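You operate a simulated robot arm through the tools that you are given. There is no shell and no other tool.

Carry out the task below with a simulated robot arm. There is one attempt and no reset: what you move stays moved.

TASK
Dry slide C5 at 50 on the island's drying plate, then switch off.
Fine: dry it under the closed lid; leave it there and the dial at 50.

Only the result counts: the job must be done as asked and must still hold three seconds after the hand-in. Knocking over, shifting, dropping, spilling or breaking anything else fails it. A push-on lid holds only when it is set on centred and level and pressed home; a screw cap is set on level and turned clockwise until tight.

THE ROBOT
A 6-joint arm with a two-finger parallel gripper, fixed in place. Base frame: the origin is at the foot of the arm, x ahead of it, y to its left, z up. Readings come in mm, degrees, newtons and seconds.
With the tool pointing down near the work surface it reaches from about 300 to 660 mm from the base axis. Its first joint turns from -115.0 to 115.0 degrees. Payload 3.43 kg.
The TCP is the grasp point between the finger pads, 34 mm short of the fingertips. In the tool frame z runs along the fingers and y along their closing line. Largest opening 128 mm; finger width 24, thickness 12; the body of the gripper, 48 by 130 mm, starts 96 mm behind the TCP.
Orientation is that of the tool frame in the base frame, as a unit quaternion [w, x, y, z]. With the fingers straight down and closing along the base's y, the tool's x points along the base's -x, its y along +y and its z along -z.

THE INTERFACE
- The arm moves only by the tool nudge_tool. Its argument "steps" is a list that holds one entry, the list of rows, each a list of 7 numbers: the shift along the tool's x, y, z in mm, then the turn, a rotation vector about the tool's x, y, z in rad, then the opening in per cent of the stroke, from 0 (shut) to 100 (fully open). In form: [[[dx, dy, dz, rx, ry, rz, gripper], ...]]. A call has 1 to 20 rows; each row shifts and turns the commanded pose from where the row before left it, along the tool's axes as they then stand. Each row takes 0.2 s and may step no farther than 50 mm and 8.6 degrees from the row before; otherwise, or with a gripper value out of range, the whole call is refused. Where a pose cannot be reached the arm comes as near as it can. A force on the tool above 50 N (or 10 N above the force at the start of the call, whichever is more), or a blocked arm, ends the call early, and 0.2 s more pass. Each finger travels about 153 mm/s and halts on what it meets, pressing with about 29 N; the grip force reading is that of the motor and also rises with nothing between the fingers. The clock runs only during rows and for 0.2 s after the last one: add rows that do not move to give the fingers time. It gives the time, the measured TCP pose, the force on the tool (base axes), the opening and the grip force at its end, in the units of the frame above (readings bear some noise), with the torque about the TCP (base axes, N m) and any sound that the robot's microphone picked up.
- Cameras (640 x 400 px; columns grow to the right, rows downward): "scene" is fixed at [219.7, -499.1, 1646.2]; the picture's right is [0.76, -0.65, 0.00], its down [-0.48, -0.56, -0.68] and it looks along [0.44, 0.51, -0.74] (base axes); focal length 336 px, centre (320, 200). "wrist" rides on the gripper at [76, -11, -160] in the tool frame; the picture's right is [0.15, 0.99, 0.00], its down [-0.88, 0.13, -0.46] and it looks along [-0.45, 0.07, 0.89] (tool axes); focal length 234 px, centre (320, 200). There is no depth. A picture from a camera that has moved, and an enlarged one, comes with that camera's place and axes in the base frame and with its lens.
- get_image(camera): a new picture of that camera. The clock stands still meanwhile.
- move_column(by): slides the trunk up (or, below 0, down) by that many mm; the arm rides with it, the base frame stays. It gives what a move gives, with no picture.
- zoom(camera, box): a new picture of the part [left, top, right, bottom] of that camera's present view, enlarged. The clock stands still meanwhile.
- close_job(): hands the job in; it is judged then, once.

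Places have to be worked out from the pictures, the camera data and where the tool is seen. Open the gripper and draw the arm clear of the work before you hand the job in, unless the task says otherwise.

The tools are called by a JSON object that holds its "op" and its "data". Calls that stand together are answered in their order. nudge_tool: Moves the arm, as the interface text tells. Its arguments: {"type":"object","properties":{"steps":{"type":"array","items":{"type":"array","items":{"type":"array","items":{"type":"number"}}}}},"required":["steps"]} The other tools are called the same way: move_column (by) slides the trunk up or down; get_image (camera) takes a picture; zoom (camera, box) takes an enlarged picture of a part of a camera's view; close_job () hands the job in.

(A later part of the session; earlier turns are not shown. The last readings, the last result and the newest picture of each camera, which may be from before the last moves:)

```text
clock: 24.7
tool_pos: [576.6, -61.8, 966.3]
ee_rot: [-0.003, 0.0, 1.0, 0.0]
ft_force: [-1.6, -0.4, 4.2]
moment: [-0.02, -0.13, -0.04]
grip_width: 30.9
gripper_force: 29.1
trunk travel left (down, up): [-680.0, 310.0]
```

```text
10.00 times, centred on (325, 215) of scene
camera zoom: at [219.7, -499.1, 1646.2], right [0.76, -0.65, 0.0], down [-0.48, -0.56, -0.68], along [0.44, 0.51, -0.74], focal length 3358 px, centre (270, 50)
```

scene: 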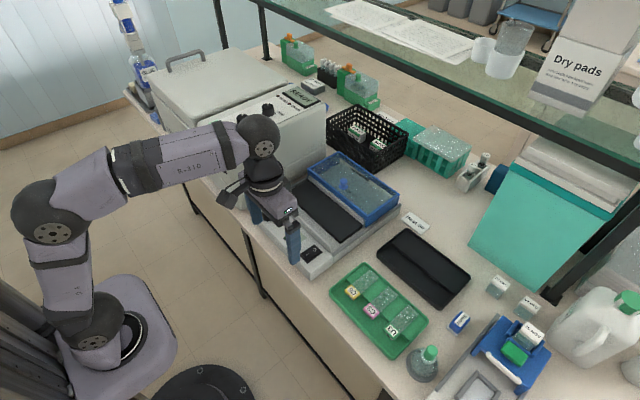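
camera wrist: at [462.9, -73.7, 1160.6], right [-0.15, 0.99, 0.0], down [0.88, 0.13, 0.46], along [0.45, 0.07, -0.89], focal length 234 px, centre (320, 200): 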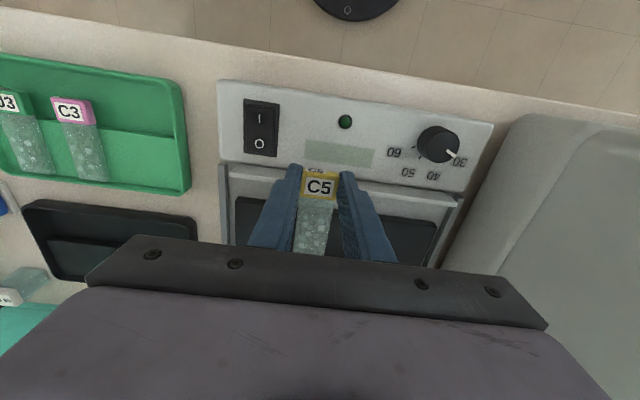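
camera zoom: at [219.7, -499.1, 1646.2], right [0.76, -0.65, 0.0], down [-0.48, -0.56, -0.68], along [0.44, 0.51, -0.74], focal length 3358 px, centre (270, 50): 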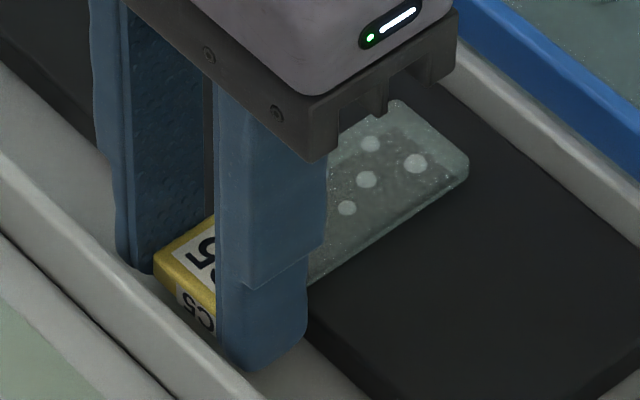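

The glass now lies flat on the plate with about 4 N of contact. I release gently and check.

{"op": "nudge_tool", "data": {"steps": [[[0, 0, 0, 0, 0, 0, 26], [0, 0, 0, 0, 0, 0, 30], [0, 0, 0, 0, 0, 0, 32], [0, 0, 0, 0, 0, 0, 32]]]}}

{"op": "zoom", "data": {"camera": "wrist", "box": [240, 110, 400, 210]}}

{"op": "zoom", "data": {"camera": "scene", "box": [295, 195, 355, 235]}}

```text
clock: 25.7
tool_pos: [578.5, -61.8, 966.2]
ee_rot: [0.0, 0.0, 1.0, 0.0]
ft_force: [0.2, 0.0, -0.3]
moment: [-0.01, -0.04, 0.05]
grip_width: 41.1
gripper_force: 0.2
trunk travel left (down, up): [-680.0, 310.0]
```

```text
4.00 times, centred on (320, 160) of wrist
camera zoom: at [502.1, -74.2, 1126.2], right [-0.15, 0.99, 0.0], down [0.88, 0.13, 0.46], along [0.45, 0.07, -0.89], focal length 937 px, centre (320, 360)
```

zoom: 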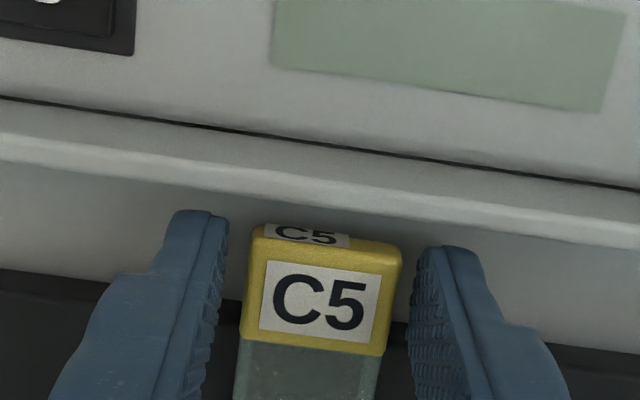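

```text
10.00 times, centred on (325, 215) of scene
camera zoom: at [219.7, -499.1, 1646.2], right [0.76, -0.65, 0.0], down [-0.48, -0.56, -0.68], along [0.44, 0.51, -0.74], focal length 3358 px, centre (270, 50)
```

zoom: 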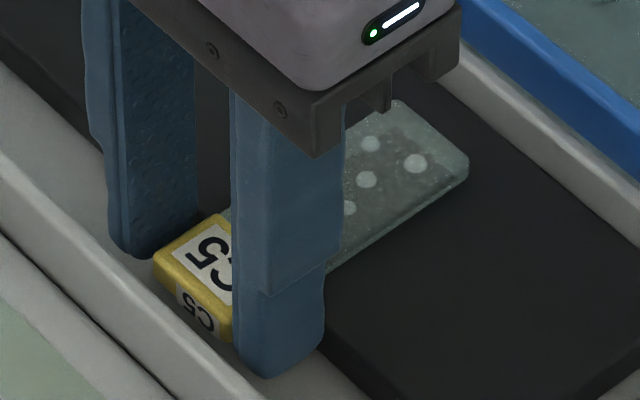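

C5 rests stably on the plate with the block in the channel. I go straight up, back off, and tilt to view the lid knob.

{"op": "nudge_tool", "data": {"steps": [[[0, 0, -10, 0, 0, 0, 32], [0, 0, -20, 0, 0, 0, 32], [0, 0, -30, 0, 0, 0, 32], [0, 0, -20, 0, 0, 0, 32], [20, 15, 0, 0, 0, 0, 40], [20, 15, 0, 0, 0, 0, 40], [0, 0, 0, 0, -0.14, 0, 40], [0, 0, 0, 0, -0.14, 0, 40], [0, 0, 0, 0, -0.14, 0, 40], [0, 0, 0, 0, -0.14, 0, 40], [0, 0, 0, 0, 0, 0, 40]]]}}

{"op": "get_image", "data": {"camera": "wrist"}}

{"op": "get_image", "data": {"camera": "scene"}}

```text
clock: 28.1
tool_pos: [539.4, -33.8, 1046.8]
ee_rot: [0.278, 0.0, 0.961, 0.0]
ft_force: [0.9, 0.3, -0.9]
moment: [0.02, 0.0, 0.01]
grip_width: 51.2
gripper_force: 0.1
trunk travel left (down, up): [-680.0, 310.0]
```

```text
taken
camera wrist: at [389.3, -44.6, 1141.3], right [-0.12, 0.99, -0.08], down [0.5, 0.13, 0.85], along [0.86, 0.07, -0.51], focal length 234 px, centre (320, 200)
```

wrist: 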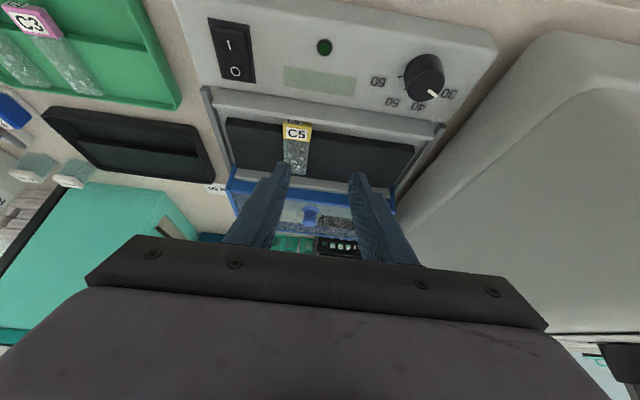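

```text
taken
```

scene: 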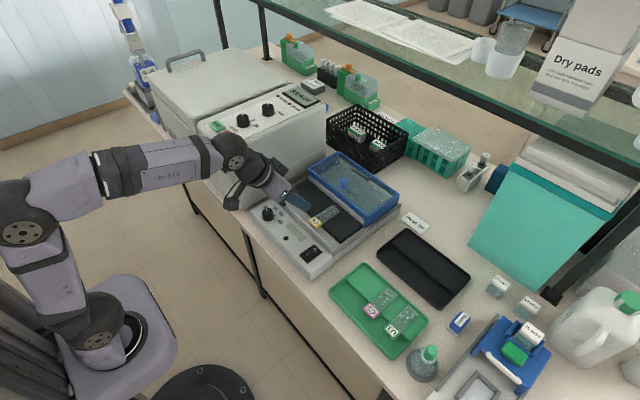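

The knob is visible between the fingers; I enlarge both views.

{"op": "zoom", "data": {"camera": "wrist", "box": [220, 90, 400, 260]}}

{"op": "zoom", "data": {"camera": "scene", "box": [260, 150, 410, 250]}}

```text
2.35 times, centred on (310, 175) of wrist
camera zoom: at [389.3, -44.6, 1141.3], right [-0.12, 0.99, -0.08], down [0.5, 0.13, 0.85], along [0.86, 0.07, -0.51], focal length 551 px, centre (344, 259)
```

zoom: 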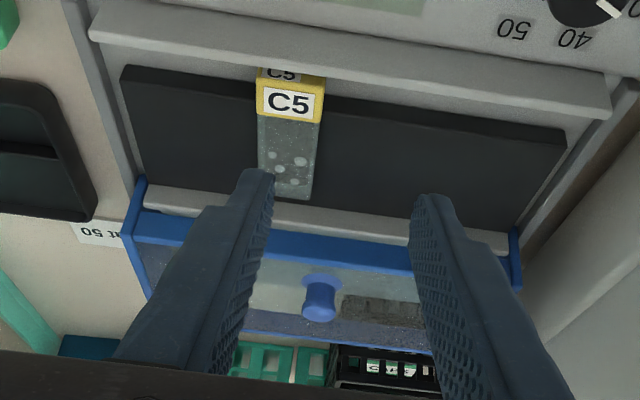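

```text
4.00 times, centred on (335, 200) of scene
camera zoom: at [219.7, -499.1, 1646.2], right [0.76, -0.65, 0.0], down [-0.48, -0.56, -0.68], along [0.44, 0.51, -0.74], focal length 1343 px, centre (260, 200)
```

zoom: 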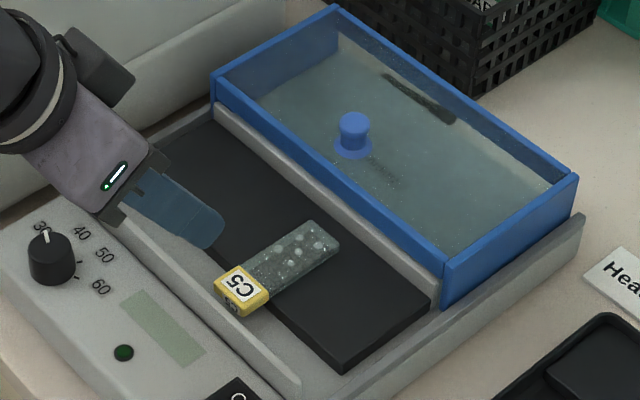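

I need the block's top height against the lid's front-wall lower edge, so I enlarge the block, the rear bar and the lid front.

{"op": "zoom", "data": {"camera": "scene", "box": [302, 198, 352, 233]}}

{"op": "zoom", "data": {"camera": "scene", "box": [355, 205, 395, 235]}}

{"op": "zoom", "data": {"camera": "wrist", "box": [270, 110, 330, 180]}}

{"op": "zoom", "data": {"camera": "wrist", "box": [285, 180, 365, 240]}}

```text
11.43 times, centred on (327, 216) of scene
camera zoom: at [219.7, -499.1, 1646.2], right [0.76, -0.65, 0.0], down [-0.48, -0.56, -0.68], along [0.44, 0.51, -0.74], focal length 3838 px, centre (240, 23)
```

zoom: 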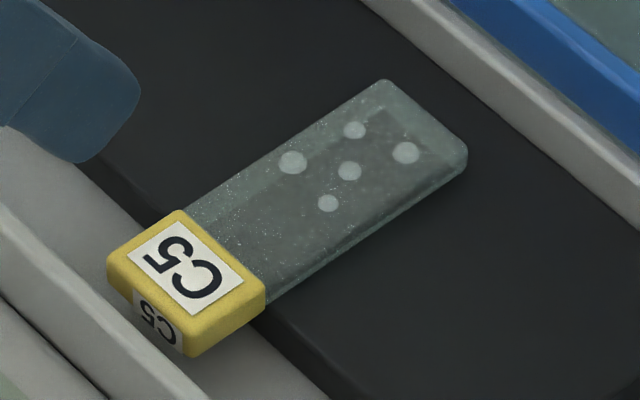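

```text
13.33 times, centred on (375, 220) of scene
camera zoom: at [219.7, -499.1, 1646.2], right [0.76, -0.65, 0.0], down [-0.48, -0.56, -0.68], along [0.44, 0.51, -0.74], focal length 4478 px, centre (-413, -67)
```

zoom: 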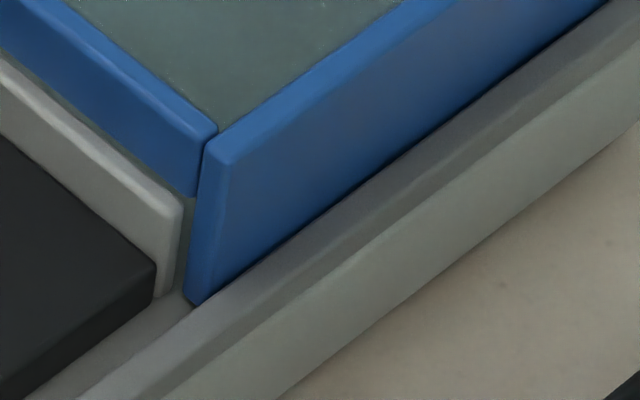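

```text
5.71 times, centred on (300, 145) of wrist
camera zoom: at [389.3, -44.6, 1141.3], right [-0.12, 0.99, -0.08], down [0.5, 0.13, 0.85], along [0.86, 0.07, -0.51], focal length 1338 px, centre (434, 514)
```

zoom: 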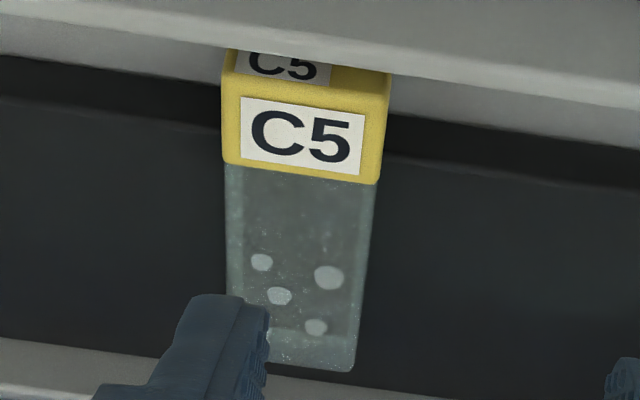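

```text
6.67 times, centred on (325, 210) of wrist
camera zoom: at [389.3, -44.6, 1141.3], right [-0.12, 0.99, -0.08], down [0.5, 0.13, 0.85], along [0.86, 0.07, -0.51], focal length 1561 px, centre (287, 133)
```

zoom: 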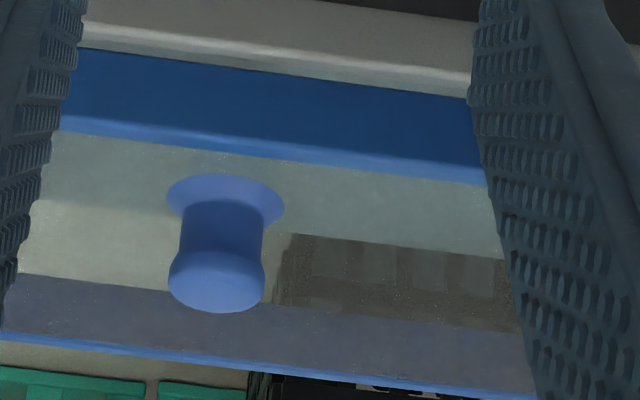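

The lid front wall's lower edge is about 2.5 mm above the bar (z about 952), the block top is about 944–948, and the lid should clear it. The knob is near (706, -32), z 973–994; I move above it at constant height.

{"op": "nudge_tool", "data": {"steps": [[[-31.7, 0.45, 20, 0, 0, 0, 40], [-31.7, 0.45, 20, 0, 0, 0, 40], [-31.7, 0.45, 20, 0, 0, 0, 40], [-25.4, 0.4, 16, 0, 0, 0, 40], [0, 0, 0, 0, 0, 0, 40], [0, 0, 0, 0, 0, 0, 40]]]}}

{"op": "get_image", "data": {"camera": "wrist"}}

{"op": "zoom", "data": {"camera": "scene", "box": [270, 100, 430, 240]}}

```text
clock: 29.5
tool_pos: [681.2, -30.3, 1045.9]
ee_rot: [0.277, 0.0, 0.961, 0.0]
ft_force: [0.3, -0.3, 0.0]
moment: [0.01, 0.02, -0.02]
grip_width: 51.1
gripper_force: 0.0
trunk travel left (down, up): [-680.0, 310.0]
```

```text
taken
camera wrist: at [531.5, -41.9, 1140.0], right [-0.12, 0.99, -0.08], down [0.5, 0.13, 0.85], along [0.85, 0.07, -0.51], focal length 234 px, centre (320, 200)
```

wrist: 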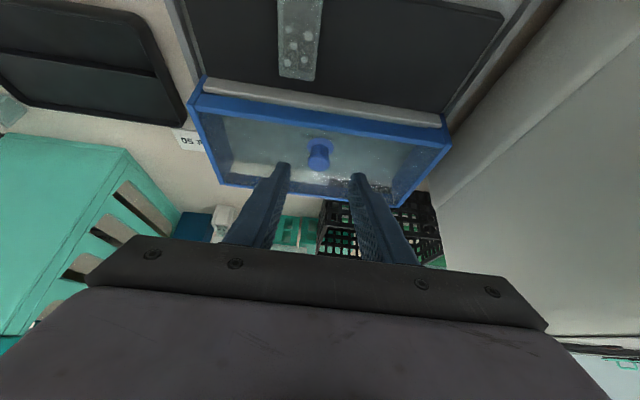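

```text
2.86 times, centred on (350, 170) of scene
camera zoom: at [219.7, -499.1, 1646.2], right [0.76, -0.65, 0.0], down [-0.48, -0.56, -0.68], along [0.44, 0.51, -0.74], focal length 960 px, centre (234, 286)
```

zoom: 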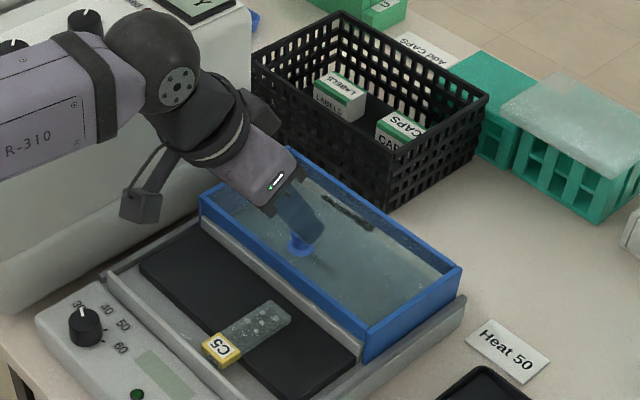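

Reach is fine. I enlarge the knob between the fingers to refine its position.

{"op": "zoom", "data": {"camera": "wrist", "box": [250, 90, 390, 200]}}

```text
3.64 times, centred on (320, 145) of wrist
camera zoom: at [531.5, -41.9, 1140.0], right [-0.12, 0.99, -0.08], down [0.5, 0.13, 0.85], along [0.85, 0.07, -0.51], focal length 852 px, centre (320, 400)
```

zoom: 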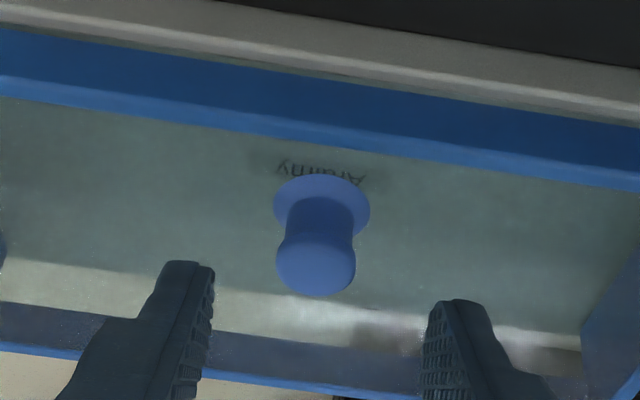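

The knob's foot is at (708.6, -32, 970) with its top at z about 991. I lower onto it in three steps with the tips stopping about 4 mm above the glass.

{"op": "nudge_tool", "data": {"steps": [[[3.5, -0.6, 12, 0, 0, 0, 40], [3.5, -0.6, 12, 0, 0, 0, 40], [3.0, -0.5, 10, 0, 0, 0, 40], [0, 0, 0, 0, 0, 0, 40]]]}}

{"op": "zoom", "data": {"camera": "wrist", "box": [250, 90, 390, 200]}}

{"op": "zoom", "data": {"camera": "scene", "box": [310, 150, 370, 190]}}

```text
clock: 30.5
tool_pos: [690.9, -31.2, 1012.1]
ee_rot: [0.276, 0.0, 0.961, 0.0]
ft_force: [0.0, -1.2, 0.0]
moment: [0.0, 0.01, -0.05]
grip_width: 51.3
gripper_force: 0.1
trunk travel left (down, up): [-680.0, 310.0]
```

```text
3.64 times, centred on (320, 145) of wrist
camera zoom: at [541.0, -43.0, 1107.1], right [-0.12, 0.99, -0.08], down [0.5, 0.13, 0.85], along [0.85, 0.07, -0.51], focal length 852 px, centre (320, 400)
```

zoom: 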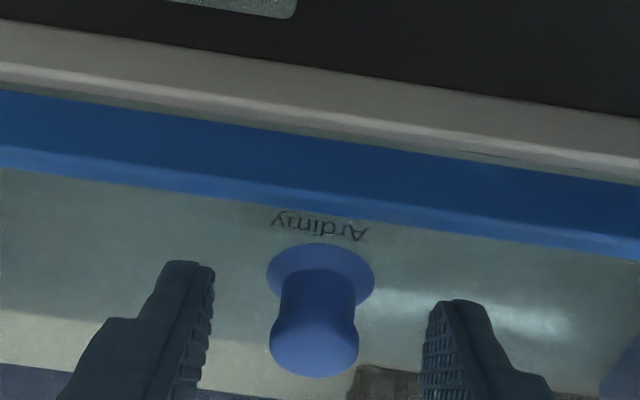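

```text
10.00 times, centred on (340, 170) of scene
camera zoom: at [219.7, -499.1, 1646.2], right [0.76, -0.65, 0.0], down [-0.48, -0.56, -0.68], along [0.44, 0.51, -0.74], focal length 3358 px, centre (120, 500)
```

zoom: 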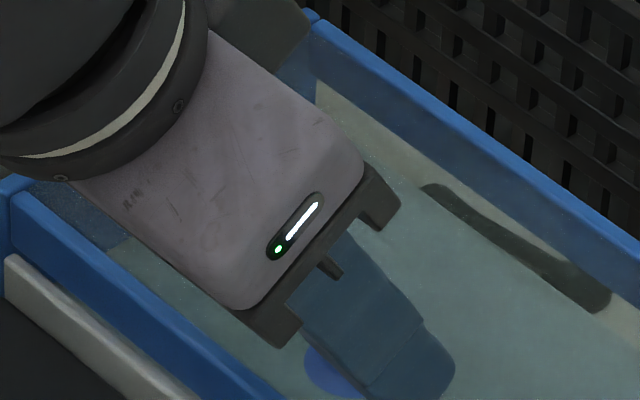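

The knob is centred between the tips. I close on it.

{"op": "nudge_tool", "data": {"steps": [[[0, 0, 0, 0, 0, 0, 25], [0, 0, 0, 0, 0, 0, 10], [0, 0, 0, 0, 0, 0, 0], [0, 0, 0, 0, 0, 0, 0]]]}}

{"op": "zoom", "data": {"camera": "wrist", "box": [250, 90, 390, 200]}}

```text
clock: 31.5
tool_pos: [691.4, -31.5, 1011.8]
ee_rot: [0.276, 0.0, 0.961, 0.0]
ft_force: [0.1, -3.3, -1.4]
moment: [-0.12, -0.1, -0.08]
grip_width: 20.0
gripper_force: 45.1
trunk travel left (down, up): [-680.0, 310.0]
```

```text
3.64 times, centred on (320, 145) of wrist
camera zoom: at [541.0, -43.6, 1107.2], right [-0.12, 0.99, -0.08], down [0.5, 0.13, 0.85], along [0.85, 0.07, -0.52], focal length 852 px, centre (320, 400)
```

zoom: 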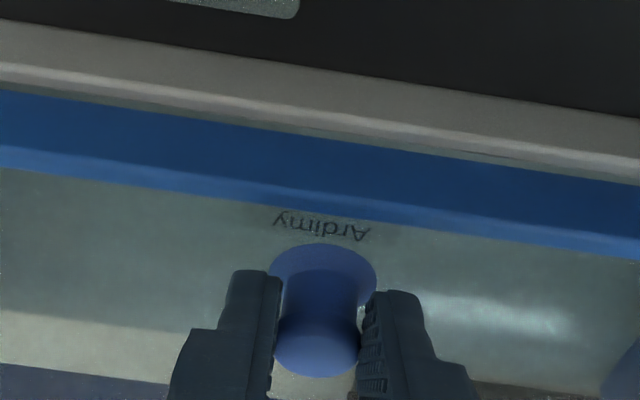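

The knob is held (20 mm). I pull the lid 10 mm toward the robot and watch the force.

{"op": "nudge_tool", "data": {"steps": [[[4.24, 0, -2.66, 0, 0, 0, 0], [4.24, 0, -2.66, 0, 0, 0, 0], [0, 0, 0, 0, 0, 0, 0]]]}}

{"op": "zoom", "data": {"camera": "scene", "box": [280, 140, 410, 240]}}

```text
clock: 32.3
tool_pos: [680.2, -32.7, 1010.7]
ee_rot: [0.276, 0.0, 0.961, 0.0]
ft_force: [-0.1, -4.0, 2.6]
moment: [-0.12, 0.39, -0.08]
grip_width: 20.2
gripper_force: 44.8
trunk travel left (down, up): [-680.0, 310.0]
```

```text
4.00 times, centred on (345, 190) of scene
camera zoom: at [219.7, -499.1, 1646.2], right [0.76, -0.65, 0.0], down [-0.48, -0.56, -0.68], along [0.44, 0.51, -0.74], focal length 1343 px, centre (220, 240)
```

zoom: 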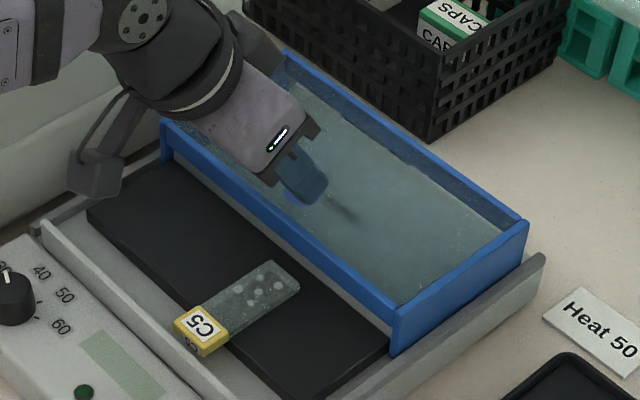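

The lid slides freely. I pull it 60 mm further, stopping before its front wall reaches the slide's block.

{"op": "nudge_tool", "data": {"steps": [[[8.47, 0, -5.31, 0, 0, 0, 0], [8.47, 0, -5.31, 0, 0, 0, 0], [8.47, 0, -5.31, 0, 0, 0, 0], [8.47, 0, -5.31, 0, 0, 0, 0], [8.47, 0, -5.31, 0, 0, 0, 0], [8.47, 0, -5.31, 0, 0, 0, 0], [0, 0, 0, 0, 0, 0, 0]]]}}

{"op": "zoom", "data": {"camera": "scene", "box": [260, 150, 410, 250]}}

{"op": "zoom", "data": {"camera": "wrist", "box": [220, 40, 420, 180]}}

```text
clock: 33.9
tool_pos: [620.2, -31.8, 1014.5]
ee_rot: [0.276, 0.0, 0.961, -0.001]
ft_force: [0.6, -2.6, -1.1]
moment: [-0.04, -0.58, -0.01]
grip_width: 19.9
gripper_force: 44.7
trunk travel left (down, up): [-680.0, 310.0]
```

```text
4.00 times, centred on (335, 200) of scene
camera zoom: at [219.7, -499.1, 1646.2], right [0.76, -0.65, 0.0], down [-0.48, -0.56, -0.68], along [0.44, 0.51, -0.74], focal length 1343 px, centre (260, 200)
```

zoom: 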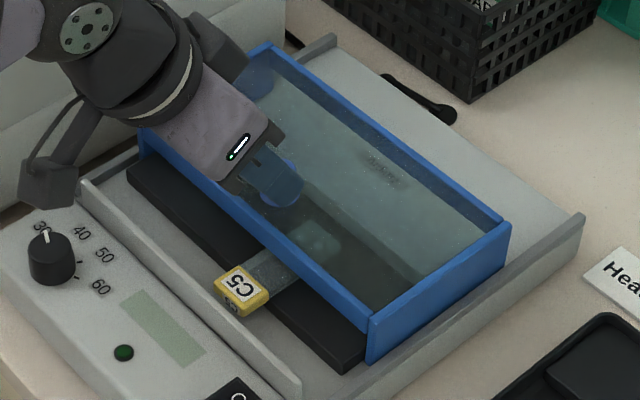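

```text
2.86 times, centred on (320, 110) of wrist
camera zoom: at [471.5, -43.7, 1107.3], right [-0.12, 0.99, -0.08], down [0.5, 0.13, 0.85], along [0.85, 0.07, -0.52], focal length 669 px, centre (320, 457)
```

zoom: 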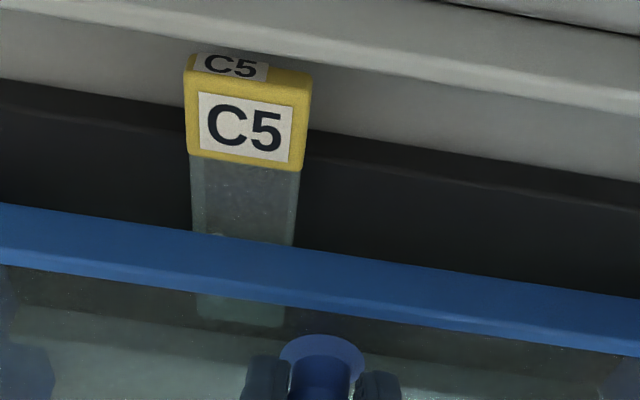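

The front wall is passing above the glass with little force, though the height reading drifted about 3 mm. I hold still a moment and read again.

{"op": "nudge_tool", "data": {"steps": [[[0, 0, 0, 0, 0, 0, 0], [0, 0, 0, 0, 0, 0, 0]]]}}

{"op": "zoom", "data": {"camera": "scene", "box": [335, 195, 405, 250]}}

{"op": "zoom", "data": {"camera": "scene", "box": [280, 170, 350, 240]}}

```text
clock: 34.5
tool_pos: [619.9, -31.5, 1012.7]
ee_rot: [0.275, 0.0, 0.961, 0.0]
ft_force: [-0.4, -1.1, -1.6]
moment: [-0.05, 0.0, -0.02]
grip_width: 20.1
gripper_force: 44.9
trunk travel left (down, up): [-680.0, 310.0]
```

```text
7.27 times, centred on (370, 222) of scene
camera zoom: at [219.7, -499.1, 1646.2], right [0.76, -0.65, 0.0], down [-0.48, -0.56, -0.68], along [0.44, 0.51, -0.74], focal length 2442 px, centre (-44, 36)
```

zoom: 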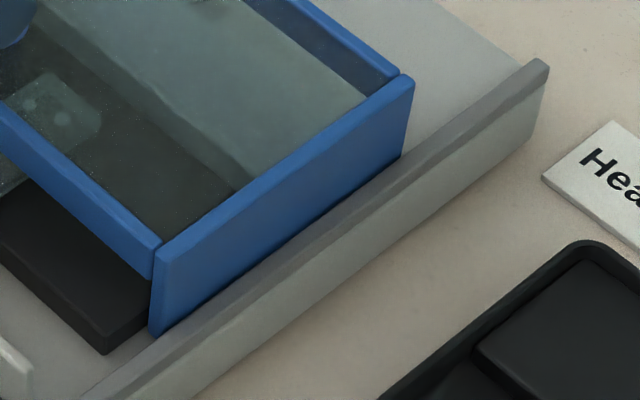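

```text
5.71 times, centred on (315, 205) of scene
camera zoom: at [219.7, -499.1, 1646.2], right [0.76, -0.65, 0.0], down [-0.48, -0.56, -0.68], along [0.44, 0.51, -0.74], focal length 1919 px, centre (349, 171)
```

zoom: 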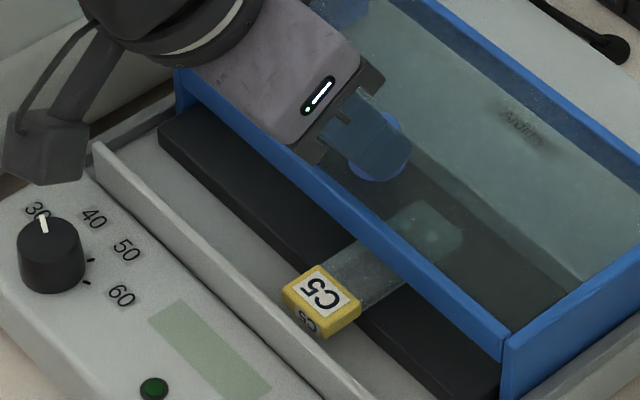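

Lid level and settled. I pull 30 mm more, in small steps, over the block and check that C5 has not moved.

{"op": "nudge_tool", "data": {"steps": [[[4.24, 0, -2.66, 0, 0, 0, 0], [4.24, 0, -2.66, 0, 0, 0, 0], [4.24, 0, -2.66, 0, 0, 0, 0], [4.24, 0, -2.66, 0, 0, 0, 0], [4.24, 0, -2.66, 0, 0, 0, 0], [4.24, 0, -2.66, 0, 0, 0, 0], [0, 0, 0, 0, 0, 0, 0]]]}}

{"op": "zoom", "data": {"camera": "scene", "box": [280, 170, 350, 240]}}

{"op": "zoom", "data": {"camera": "wrist", "box": [220, 40, 420, 180]}}

```text
clock: 36.1
tool_pos: [590.1, -31.7, 1013.0]
ee_rot: [0.277, 0.0, 0.961, 0.0]
ft_force: [-0.2, -1.2, 0.1]
moment: [-0.04, -0.48, -0.07]
grip_width: 20.4
gripper_force: 45.2
trunk travel left (down, up): [-680.0, 310.0]
```

```text
5.71 times, centred on (315, 205) of scene
camera zoom: at [219.7, -499.1, 1646.2], right [0.76, -0.65, 0.0], down [-0.48, -0.56, -0.68], along [0.44, 0.51, -0.74], focal length 1919 px, centre (349, 171)
```

zoom: 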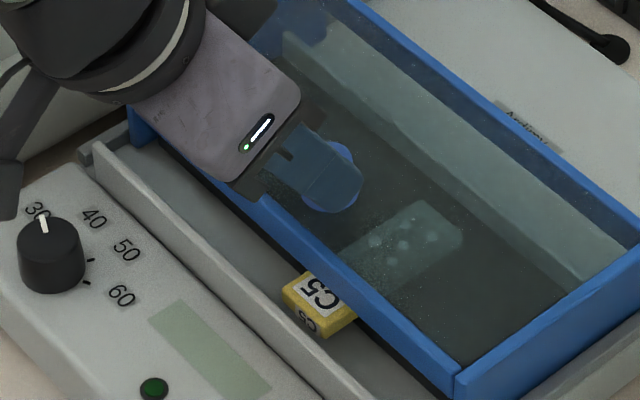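

```text
2.86 times, centred on (320, 110) of wrist
camera zoom: at [441.3, -43.6, 1107.1], right [-0.12, 0.99, -0.08], down [0.5, 0.13, 0.85], along [0.85, 0.07, -0.51], focal length 669 px, centre (320, 457)
```

zoom: 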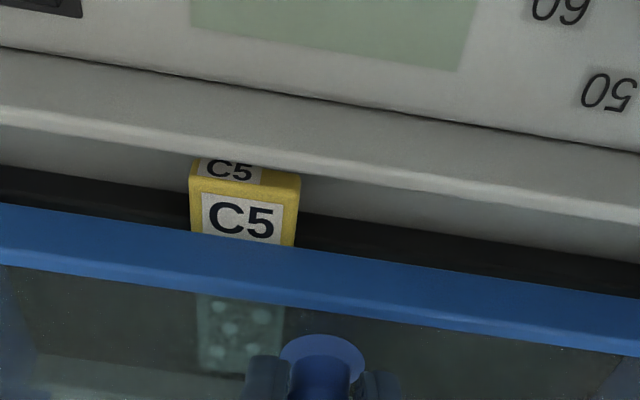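

C5 has not moved and the front wall overlaps the block from above. I pull 12 mm more and check again.

{"op": "nudge_tool", "data": {"steps": [[[3.39, 0, -2.13, 0, 0, 0, 0], [3.39, 0, -2.13, 0, 0, 0, 0], [3.39, 0, -2.13, 0, 0, 0, 0], [0, 0, 0, 0, 0, 0, 0]]]}}

{"op": "zoom", "data": {"camera": "scene", "box": [280, 170, 350, 240]}}

```text
clock: 37.1
tool_pos: [577.5, -31.0, 1013.4]
ee_rot: [0.276, 0.0, 0.961, 0.0]
ft_force: [0.4, -2.0, 1.9]
moment: [-0.07, 0.49, -0.04]
grip_width: 20.3
gripper_force: 45.2
trunk travel left (down, up): [-680.0, 310.0]
```

```text
5.71 times, centred on (315, 205) of scene
camera zoom: at [219.7, -499.1, 1646.2], right [0.76, -0.65, 0.0], down [-0.48, -0.56, -0.68], along [0.44, 0.51, -0.74], focal length 1919 px, centre (349, 171)
```

zoom: 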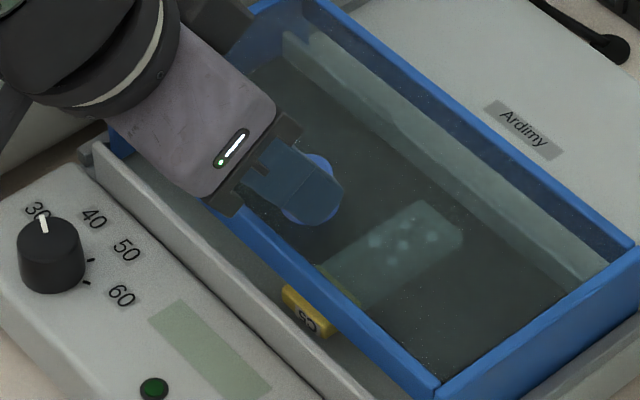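

The block stays put under the front wall. I continue 14 mm toward the closed position.

{"op": "nudge_tool", "data": {"steps": [[[3.39, 0, -2.13, 0, 0, 0, 0], [3.39, 0, -2.13, 0, 0, 0, 0], [2.54, 0, -1.59, 0, 0, 0, 0], [2.54, 0, -1.59, 0, 0, 0, 0], [0, 0, 0, 0, 0, 0, 0]]]}}

{"op": "zoom", "data": {"camera": "scene", "box": [260, 150, 410, 250]}}

{"op": "zoom", "data": {"camera": "scene", "box": [310, 210, 380, 260]}}

```text
clock: 38.3
tool_pos: [566.0, -32.3, 1013.7]
ee_rot: [0.276, 0.001, 0.961, -0.001]
ft_force: [-1.1, 1.9, -4.9]
moment: [0.1, -0.83, 0.08]
grip_width: 20.3
gripper_force: 45.2
trunk travel left (down, up): [-680.0, 310.0]
```

```text
4.00 times, centred on (335, 200) of scene
camera zoom: at [219.7, -499.1, 1646.2], right [0.76, -0.65, 0.0], down [-0.48, -0.56, -0.68], along [0.44, 0.51, -0.74], focal length 1343 px, centre (260, 200)
```

zoom: 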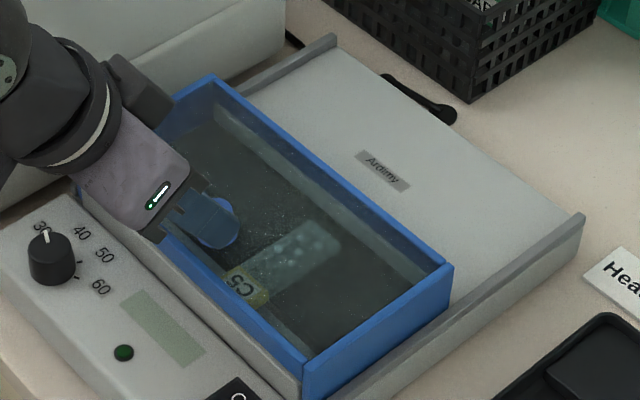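

```text
8.00 times, centred on (345, 235) of scene
camera zoom: at [219.7, -499.1, 1646.2], right [0.76, -0.65, 0.0], down [-0.48, -0.56, -0.68], along [0.44, 0.51, -0.74], focal length 2687 px, centre (120, -80)
```

zoom: 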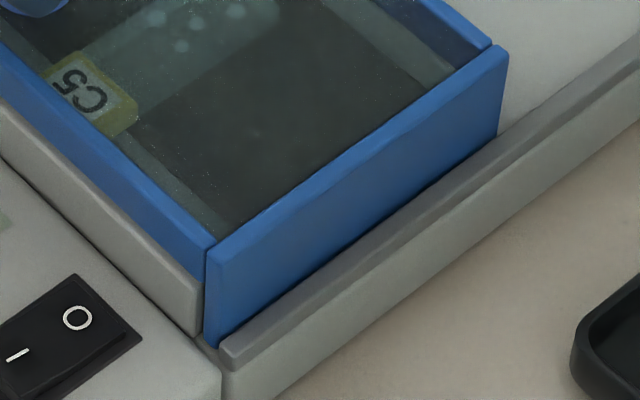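

The lid now covers C5 and nears the front bar. I pull a few mm more in small steps to find the stop.

{"op": "nudge_tool", "data": {"steps": [[[1.7, 0, -1.06, 0, 0, 0, 0], [1.7, 0, -1.06, 0, 0, 0, 0], [0, 0, 0, 0, 0, 0, 0]]]}}

{"op": "zoom", "data": {"camera": "scene", "box": [310, 210, 380, 260]}}

{"op": "zoom", "data": {"camera": "wrist", "box": [160, 20, 440, 195]}}

```text
clock: 39.1
tool_pos: [560.9, -31.9, 1012.7]
ee_rot: [0.276, 0.0, 0.961, 0.0]
ft_force: [6.9, 2.0, -0.2]
moment: [0.06, 0.53, 0.07]
grip_width: 19.9
gripper_force: 44.9
trunk travel left (down, up): [-680.0, 310.0]
```

```text
8.00 times, centred on (345, 235) of scene
camera zoom: at [219.7, -499.1, 1646.2], right [0.76, -0.65, 0.0], down [-0.48, -0.56, -0.68], along [0.44, 0.51, -0.74], focal length 2687 px, centre (120, -80)
```

zoom: 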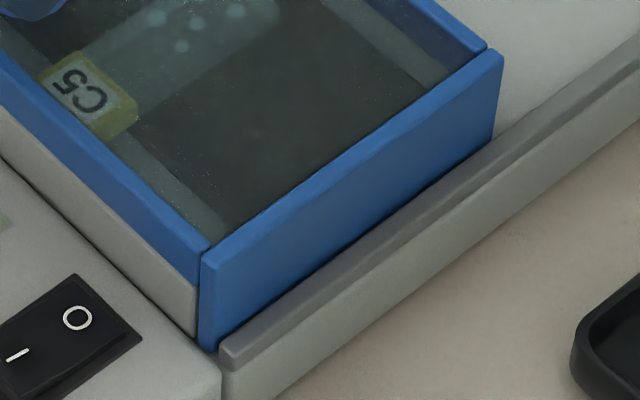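

```text
2.29 times, centred on (300, 108) of wrist
camera zoom: at [412.7, -43.6, 1107.0], right [-0.12, 0.99, -0.08], down [0.5, 0.13, 0.85], along [0.86, 0.07, -0.51], focal length 535 px, centre (366, 411)
```

zoom: 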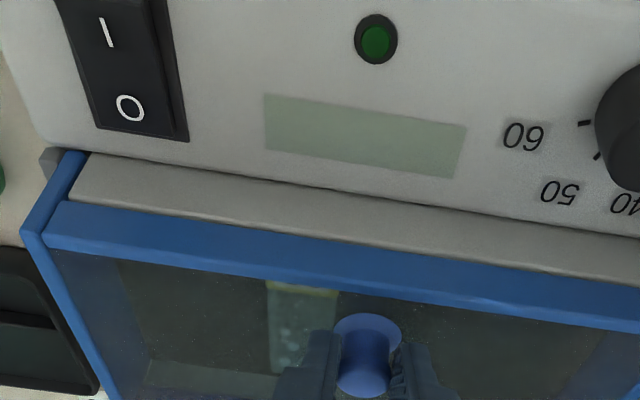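

Resistance of about 7 N appears: the lid is reaching its stop. I pull 3 mm more to seat it fully.

{"op": "nudge_tool", "data": {"steps": [[[1.7, 0, -1.06, 0, 0, 0, 0], [1.7, 0, -1.06, 0, 0, 0, 0], [0, 0, 0, 0, 0, 0, 0]]]}}

{"op": "zoom", "data": {"camera": "scene", "box": [310, 210, 380, 260]}}

```text
clock: 39.9
tool_pos: [561.1, -30.9, 1012.3]
ee_rot: [0.278, 0.0, 0.96, 0.0]
ft_force: [22.5, -0.1, -0.2]
moment: [0.05, -0.12, -0.02]
grip_width: 20.2
gripper_force: 45.0
trunk travel left (down, up): [-680.0, 310.0]
```

```text
8.00 times, centred on (345, 235) of scene
camera zoom: at [219.7, -499.1, 1646.2], right [0.76, -0.65, 0.0], down [-0.48, -0.56, -0.68], along [0.44, 0.51, -0.74], focal length 2687 px, centre (120, -80)
```

zoom: 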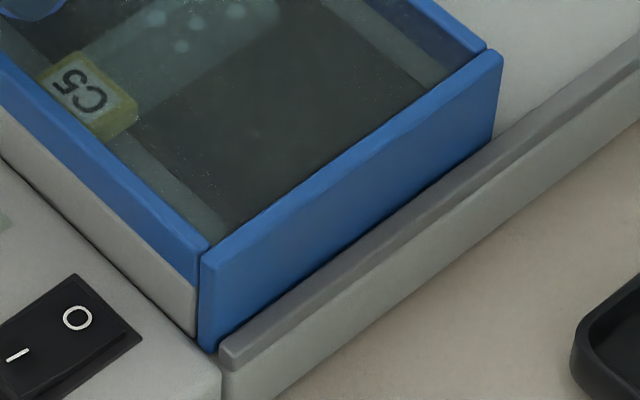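

The lid is fully at its stop (22 N, no movement). I relax the pull, open the fingers and withdraw upward.

{"op": "nudge_tool", "data": {"steps": [[[-1.7, 0, 1.06, 0, 0, 0, 0], [-0.9, 0, 0.5, 0, 0, 0, 0], [0, 0, 0, 0, 0, 0, 20], [0, 0, 0, 0, 0, 0, 40], [0, 0, 0, 0, 0, 0, 40], [0, 0, -10, 0, 0, 0, 40], [0, 0, -20, 0, 0, 0, 40], [0, 0, -30, 0, 0, 0, 40], [0, 0, 0, 0, 0, 0, 40]]]}}

{"op": "zoom", "data": {"camera": "scene", "box": [240, 150, 400, 260]}}

{"op": "get_image", "data": {"camera": "wrist"}}

```text
clock: 41.9
tool_pos: [527.8, -32.1, 1064.6]
ee_rot: [0.276, 0.0, 0.961, 0.0]
ft_force: [0.0, 0.7, -0.1]
moment: [-0.02, 0.03, 0.03]
grip_width: 51.2
gripper_force: 0.0
trunk travel left (down, up): [-680.0, 310.0]
```

```text
3.64 times, centred on (320, 205) of scene
camera zoom: at [219.7, -499.1, 1646.2], right [0.76, -0.65, 0.0], down [-0.48, -0.56, -0.68], along [0.44, 0.51, -0.74], focal length 1221 px, centre (320, 182)
```

zoom: 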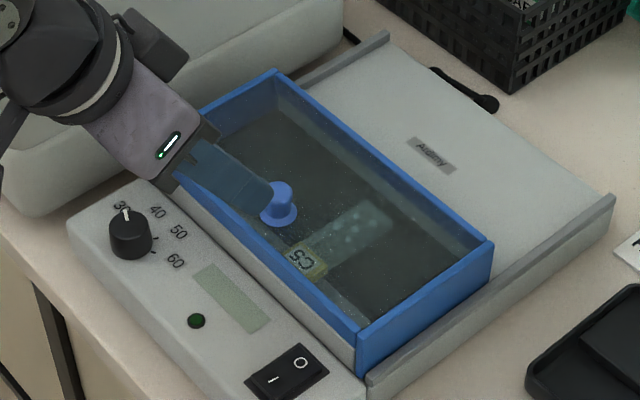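

```text
taken
camera wrist: at [379.1, -43.0, 1158.7], right [-0.12, 0.99, -0.08], down [0.5, 0.13, 0.85], along [0.85, 0.07, -0.51], focal length 234 px, centre (320, 200)
```

wrist: 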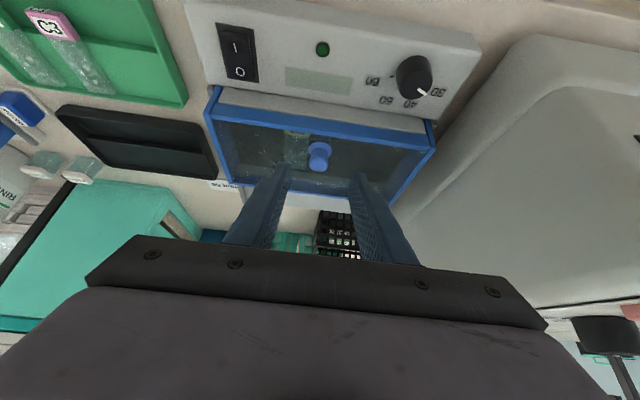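

The lid is closed over C5. I turn upright again and move above the dial for an overhead view of its centre and scale.

{"op": "nudge_tool", "data": {"steps": [[[0, 0, 0, 0, 0.14, 0, 40], [0, 0, 0, 0, 0.14, 0, 40], [0, 0, 0, 0, 0.14, 0, 40], [0, 0, 0, 0, 0.14, 0, 40], [16, 36, 0, 0, 0, 0, 60], [16, 36, 0, 0, 0, 0, 80], [0, 0, 0, 0, 0, 0, 80]]]}}

{"op": "get_image", "data": {"camera": "wrist"}}

{"op": "zoom", "data": {"camera": "wrist", "box": [240, 80, 400, 200]}}

```text
clock: 43.5
tool_pos: [496.1, 40.5, 1062.4]
ee_rot: [0.0, -0.001, 1.0, 0.0]
ft_force: [0.4, 0.1, 0.2]
moment: [0.02, -0.01, 0.0]
grip_width: 102.6
gripper_force: 0.0
trunk travel left (down, up): [-680.0, 310.0]
```

```text
taken
camera wrist: at [421.1, 29.0, 1221.4], right [-0.15, 0.99, 0.0], down [0.88, 0.13, 0.46], along [0.45, 0.07, -0.89], focal length 234 px, centre (320, 200)
```

wrist: 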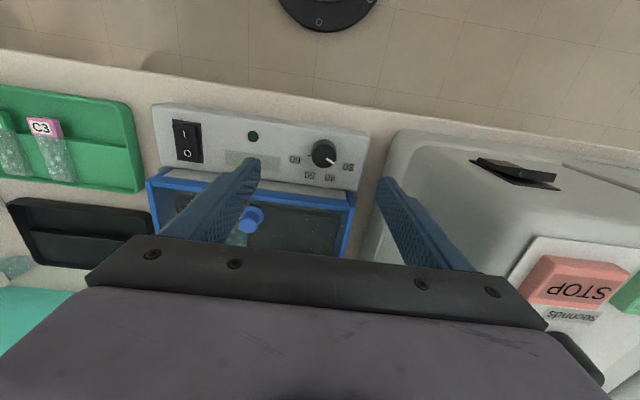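

```text
3.33 times, centred on (320, 140) of wrist
camera zoom: at [421.1, 29.0, 1221.4], right [-0.15, 0.99, 0.0], down [0.88, 0.13, 0.46], along [0.45, 0.07, -0.89], focal length 781 px, centre (320, 400)
```

zoom: 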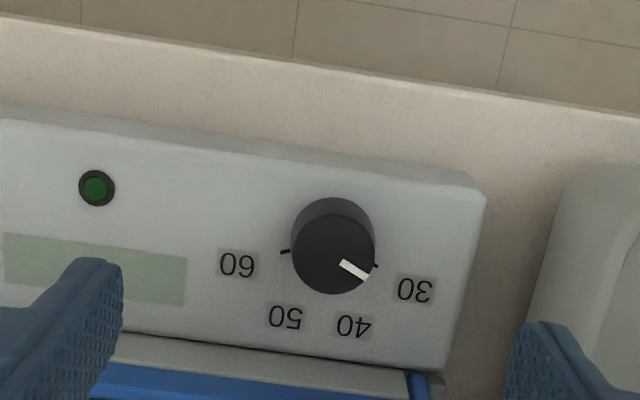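

The scale works out as 40° per mark with the dial centre near (498, 47), panel top at z 923; from 30 to 50 is 80° clockwise seen from above. To keep the camera away from the tall box I first turn the tool 80° counter-clockwise, then I will grip and turn back.

{"op": "nudge_tool", "data": {"steps": [[[-2.4, 6.5, 0, 0, 0, 0, 60], [0, 0, 0, 0, 0, -0.14, 45], [0, 0, 0, 0, 0, -0.14, 45], [0, 0, 0, 0, 0, -0.14, 45], [0, 0, 0, 0, 0, -0.14, 45], [0, 0, 0, 0, 0, -0.14, 45], [0, 0, 0, 0, 0, -0.14, 45], [0, 0, 0, 0, 0, -0.14, 45], [0, 0, 0, 0, 0, -0.14, 45], [0, 0, 0, 0, 0, -0.14, 45], [0, 0, 0, 0, 0, -0.14, 45], [0, 0, 0, 0, 0, 0, 45]]]}}

{"op": "get_image", "data": {"camera": "wrist"}}

{"op": "zoom", "data": {"camera": "wrist", "box": [260, 110, 380, 200]}}

```text
clock: 46.1
tool_pos: [497.4, 46.5, 1065.3]
ee_rot: [0.0, -0.645, 0.764, 0.001]
ft_force: [0.4, -0.1, -1.1]
moment: [0.02, 0.01, 0.01]
grip_width: 57.4
gripper_force: 0.0
trunk travel left (down, up): [-680.0, 310.0]
```

```text
taken
camera wrist: at [496.3, -30.1, 1223.5], right [-1.0, 0.02, 0.0], down [0.02, 0.89, 0.46], along [0.01, 0.46, -0.89], focal length 234 px, centre (320, 200)
```

wrist: 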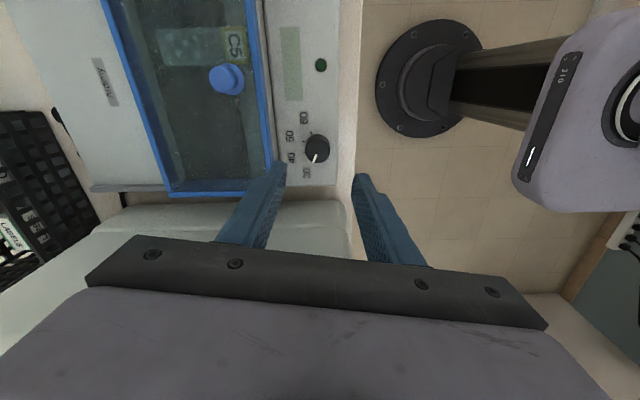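

```text
4.44 times, centred on (320, 155) of wrist
camera zoom: at [496.3, -30.1, 1223.5], right [-1.0, 0.02, 0.0], down [0.02, 0.89, 0.46], along [0.01, 0.46, -0.89], focal length 1041 px, centre (320, 400)
```

zoom: 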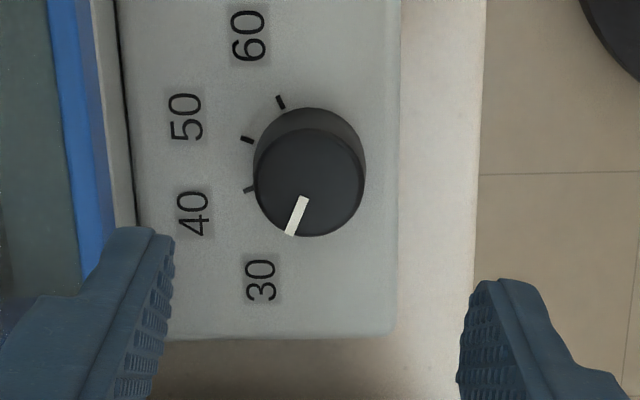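

The overhead view is clear: ticks are 45° apart (30 at +68°, 50 at about -21° from +x), dial centre near (500.5, 47.3), top at z 943. I centre on it, turn 8° further, and descend to just above it.

{"op": "nudge_tool", "data": {"steps": [[[-1.3, -2.7, 0, 0, 0, 0, 40], [0, 0, 0, 0, 0, -0.14, 38], [0, 0, 25, 0, 0, 0, 38], [0, 0, 25, 0, 0, 0, 38], [0, 0, 25, 0, 0, 0, 38], [0, 0, 0, 0, 0, 0, 38]]]}}

{"op": "zoom", "data": {"camera": "wrist", "box": [240, 90, 400, 210]}}

{"op": "zoom", "data": {"camera": "scene", "box": [220, 170, 340, 270]}}

```text
clock: 47.5
tool_pos: [501.1, 45.8, 986.5]
ee_rot: [0.0, -0.696, 0.718, 0.0]
ft_force: [0.9, -0.5, -0.3]
moment: [0.02, 0.03, -0.03]
grip_width: 48.5
gripper_force: 0.1
trunk travel left (down, up): [-680.0, 310.0]
```

```text
3.33 times, centred on (320, 150) of wrist
camera zoom: at [509.9, -29.5, 1146.7], right [-0.99, -0.12, 0.0], down [-0.1, 0.88, 0.46], along [-0.05, 0.45, -0.89], focal length 781 px, centre (320, 367)
```

zoom: 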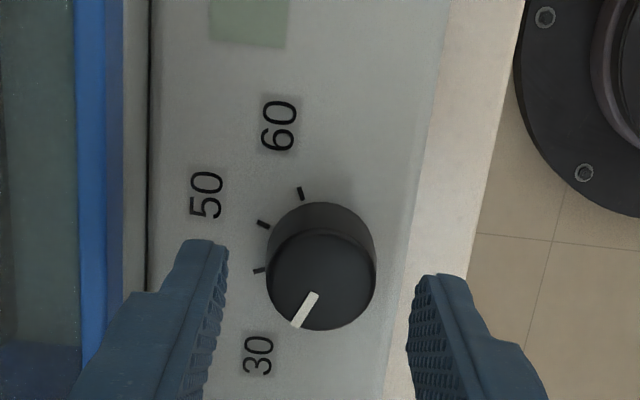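

```text
4.00 times, centred on (280, 220) of scene
camera zoom: at [219.7, -499.1, 1646.2], right [0.76, -0.65, 0.0], down [-0.48, -0.56, -0.68], along [0.44, 0.51, -0.74], focal length 1343 px, centre (480, 120)
```

zoom: 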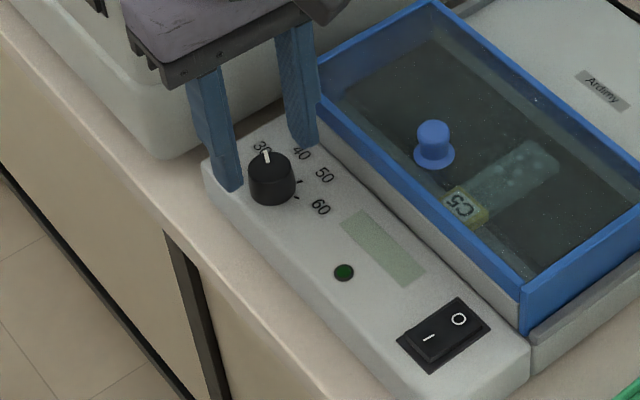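

The dial is centred between the fingers across x and about 2 mm toward +y. I correct that and lower so the tips end about 5 mm above the panel.

{"op": "nudge_tool", "data": {"steps": [[[-2, 0, 0, 0, 0, 0, 38], [0, 0, 8, 0, 0, 0, 38], [0, 0, 8, 0, 0, 0, 38], [0, 0, 8, 0, 0, 0, 38], [0, 0, 0, 0, 0, 0, 38]]]}}

{"op": "zoom", "data": {"camera": "wrist", "box": [240, 90, 400, 210]}}

```text
clock: 48.7
tool_pos: [500.7, 49.7, 963.2]
ee_rot: [0.0, -0.696, 0.718, 0.001]
ft_force: [-0.1, 0.6, -0.5]
moment: [-0.01, -0.01, 0.01]
grip_width: 48.6
gripper_force: 0.1
trunk travel left (down, up): [-680.0, 310.0]
```

```text
3.33 times, centred on (320, 150) of wrist
camera zoom: at [509.9, -26.8, 1122.3], right [-0.99, -0.12, 0.0], down [-0.1, 0.88, 0.46], along [-0.05, 0.45, -0.89], focal length 781 px, centre (320, 367)
```

zoom: 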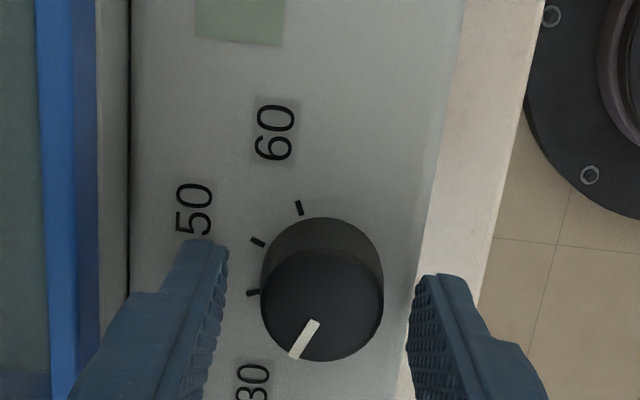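

Alignment is within about 1 mm. I close the fingers on the dial.

{"op": "nudge_tool", "data": {"steps": [[[0.8, 0.5, 0, 0, 0, 0, 38], [0, 0, 0, 0, 0, 0, 28], [0, 0, 0, 0, 0, 0, 15], [0, 0, 0, 0, 0, 0, 0], [0, 0, 0, 0, 0, 0, 0]]]}}

{"op": "zoom", "data": {"camera": "wrist", "box": [240, 90, 400, 210]}}

```text
clock: 49.9
tool_pos: [500.2, 50.4, 963.2]
ee_rot: [0.0, -0.696, 0.718, 0.0]
ft_force: [3.4, -0.4, -1.5]
moment: [-0.04, -0.15, 0.05]
grip_width: 31.5
gripper_force: 45.0
trunk travel left (down, up): [-680.0, 310.0]
```

```text
3.33 times, centred on (320, 150) of wrist
camera zoom: at [509.8, -27.6, 1122.9], right [-0.99, -0.12, 0.0], down [-0.1, 0.88, 0.46], along [-0.05, 0.45, -0.89], focal length 781 px, centre (320, 367)
```

zoom: 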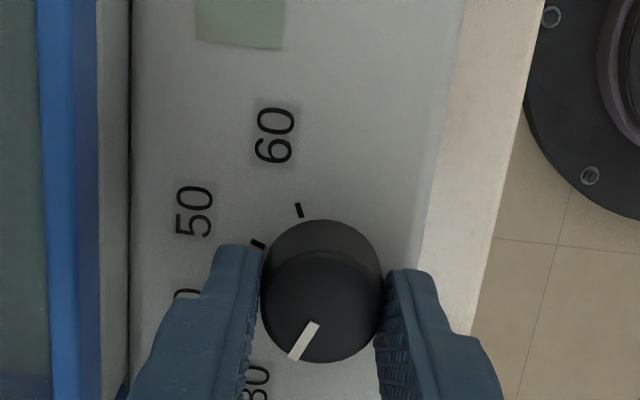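

Dial gripped (31.5 mm). I turn it clockwise 24° first and check forces.

{"op": "nudge_tool", "data": {"steps": [[[0, 0, 0, 0, 0, 0.1, 0], [0, 0, 0, 0, 0, 0.1, 0], [0, 0, 0, 0, 0, 0.1, 0], [0, 0, 0, 0, 0, 0.1, 0], [0, 0, 0, 0, 0, 0, 0]]]}}

{"op": "zoom", "data": {"camera": "wrist", "box": [240, 90, 400, 210]}}

```text
clock: 51.1
tool_pos: [502.5, 48.0, 963.5]
ee_rot: [0.0, -0.538, 0.843, 0.0]
ft_force: [8.9, 1.2, -2.3]
moment: [-0.09, -0.2, 0.0]
grip_width: 31.1
gripper_force: 45.5
trunk travel left (down, up): [-680.0, 310.0]
```

```text
3.33 times, centred on (320, 150) of wrist
camera zoom: at [480.4, -25.2, 1122.9], right [-0.96, 0.28, 0.0], down [0.25, 0.85, 0.46], along [0.13, 0.44, -0.89], focal length 781 px, centre (320, 367)
```

zoom: 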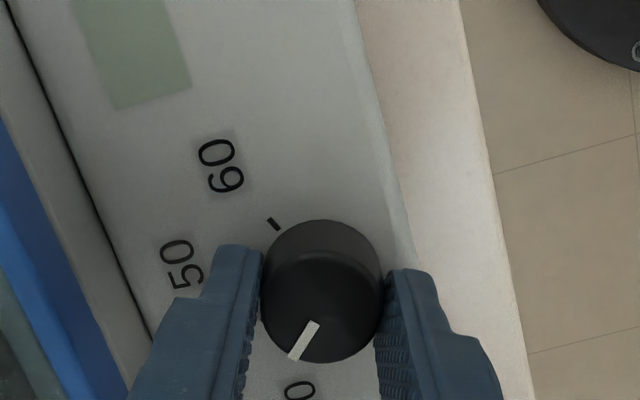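

The pointer turns with the fingers. A small side force of 9 N shows, so I ease 1.5 mm toward +x and turn the remaining 67°.

{"op": "nudge_tool", "data": {"steps": [[[-0.6, -1.3, 0, 0, 0, 0, 0], [0, 0, 0, 0, 0, 0.13, 0], [0, 0, 0, 0, 0, 0.13, 0], [0, 0, 0, 0, 0, 0.13, 0], [0, 0, 0, 0, 0, 0.13, 0], [0, 0, 0, 0, 0, 0.13, 0], [0, 0, 0, 0, 0, 0, 0]]]}}

{"op": "zoom", "data": {"camera": "wrist", "box": [240, 90, 400, 210]}}

```text
clock: 52.7
tool_pos: [503.6, 46.6, 963.2]
ee_rot: [0.001, -0.241, 0.971, 0.0]
ft_force: [11.0, -4.0, -1.9]
moment: [-0.33, -0.32, 0.01]
grip_width: 31.3
gripper_force: 44.9
trunk travel left (down, up): [-680.0, 310.0]
```

```text
3.33 times, centred on (320, 150) of wrist
camera zoom: at [441.7, 1.8, 1123.0], right [-0.59, 0.81, 0.0], down [0.72, 0.53, 0.46], along [0.37, 0.27, -0.89], focal length 781 px, centre (320, 367)
```

zoom: 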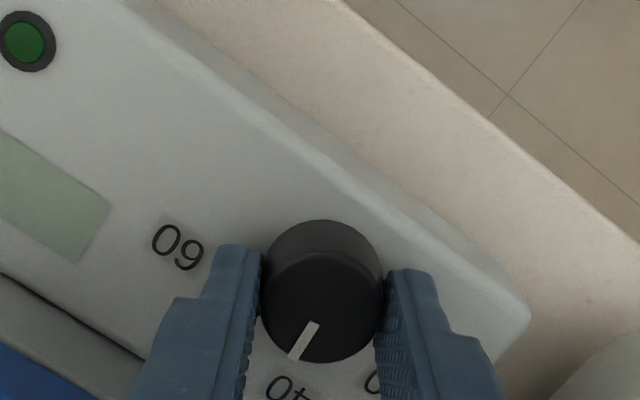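

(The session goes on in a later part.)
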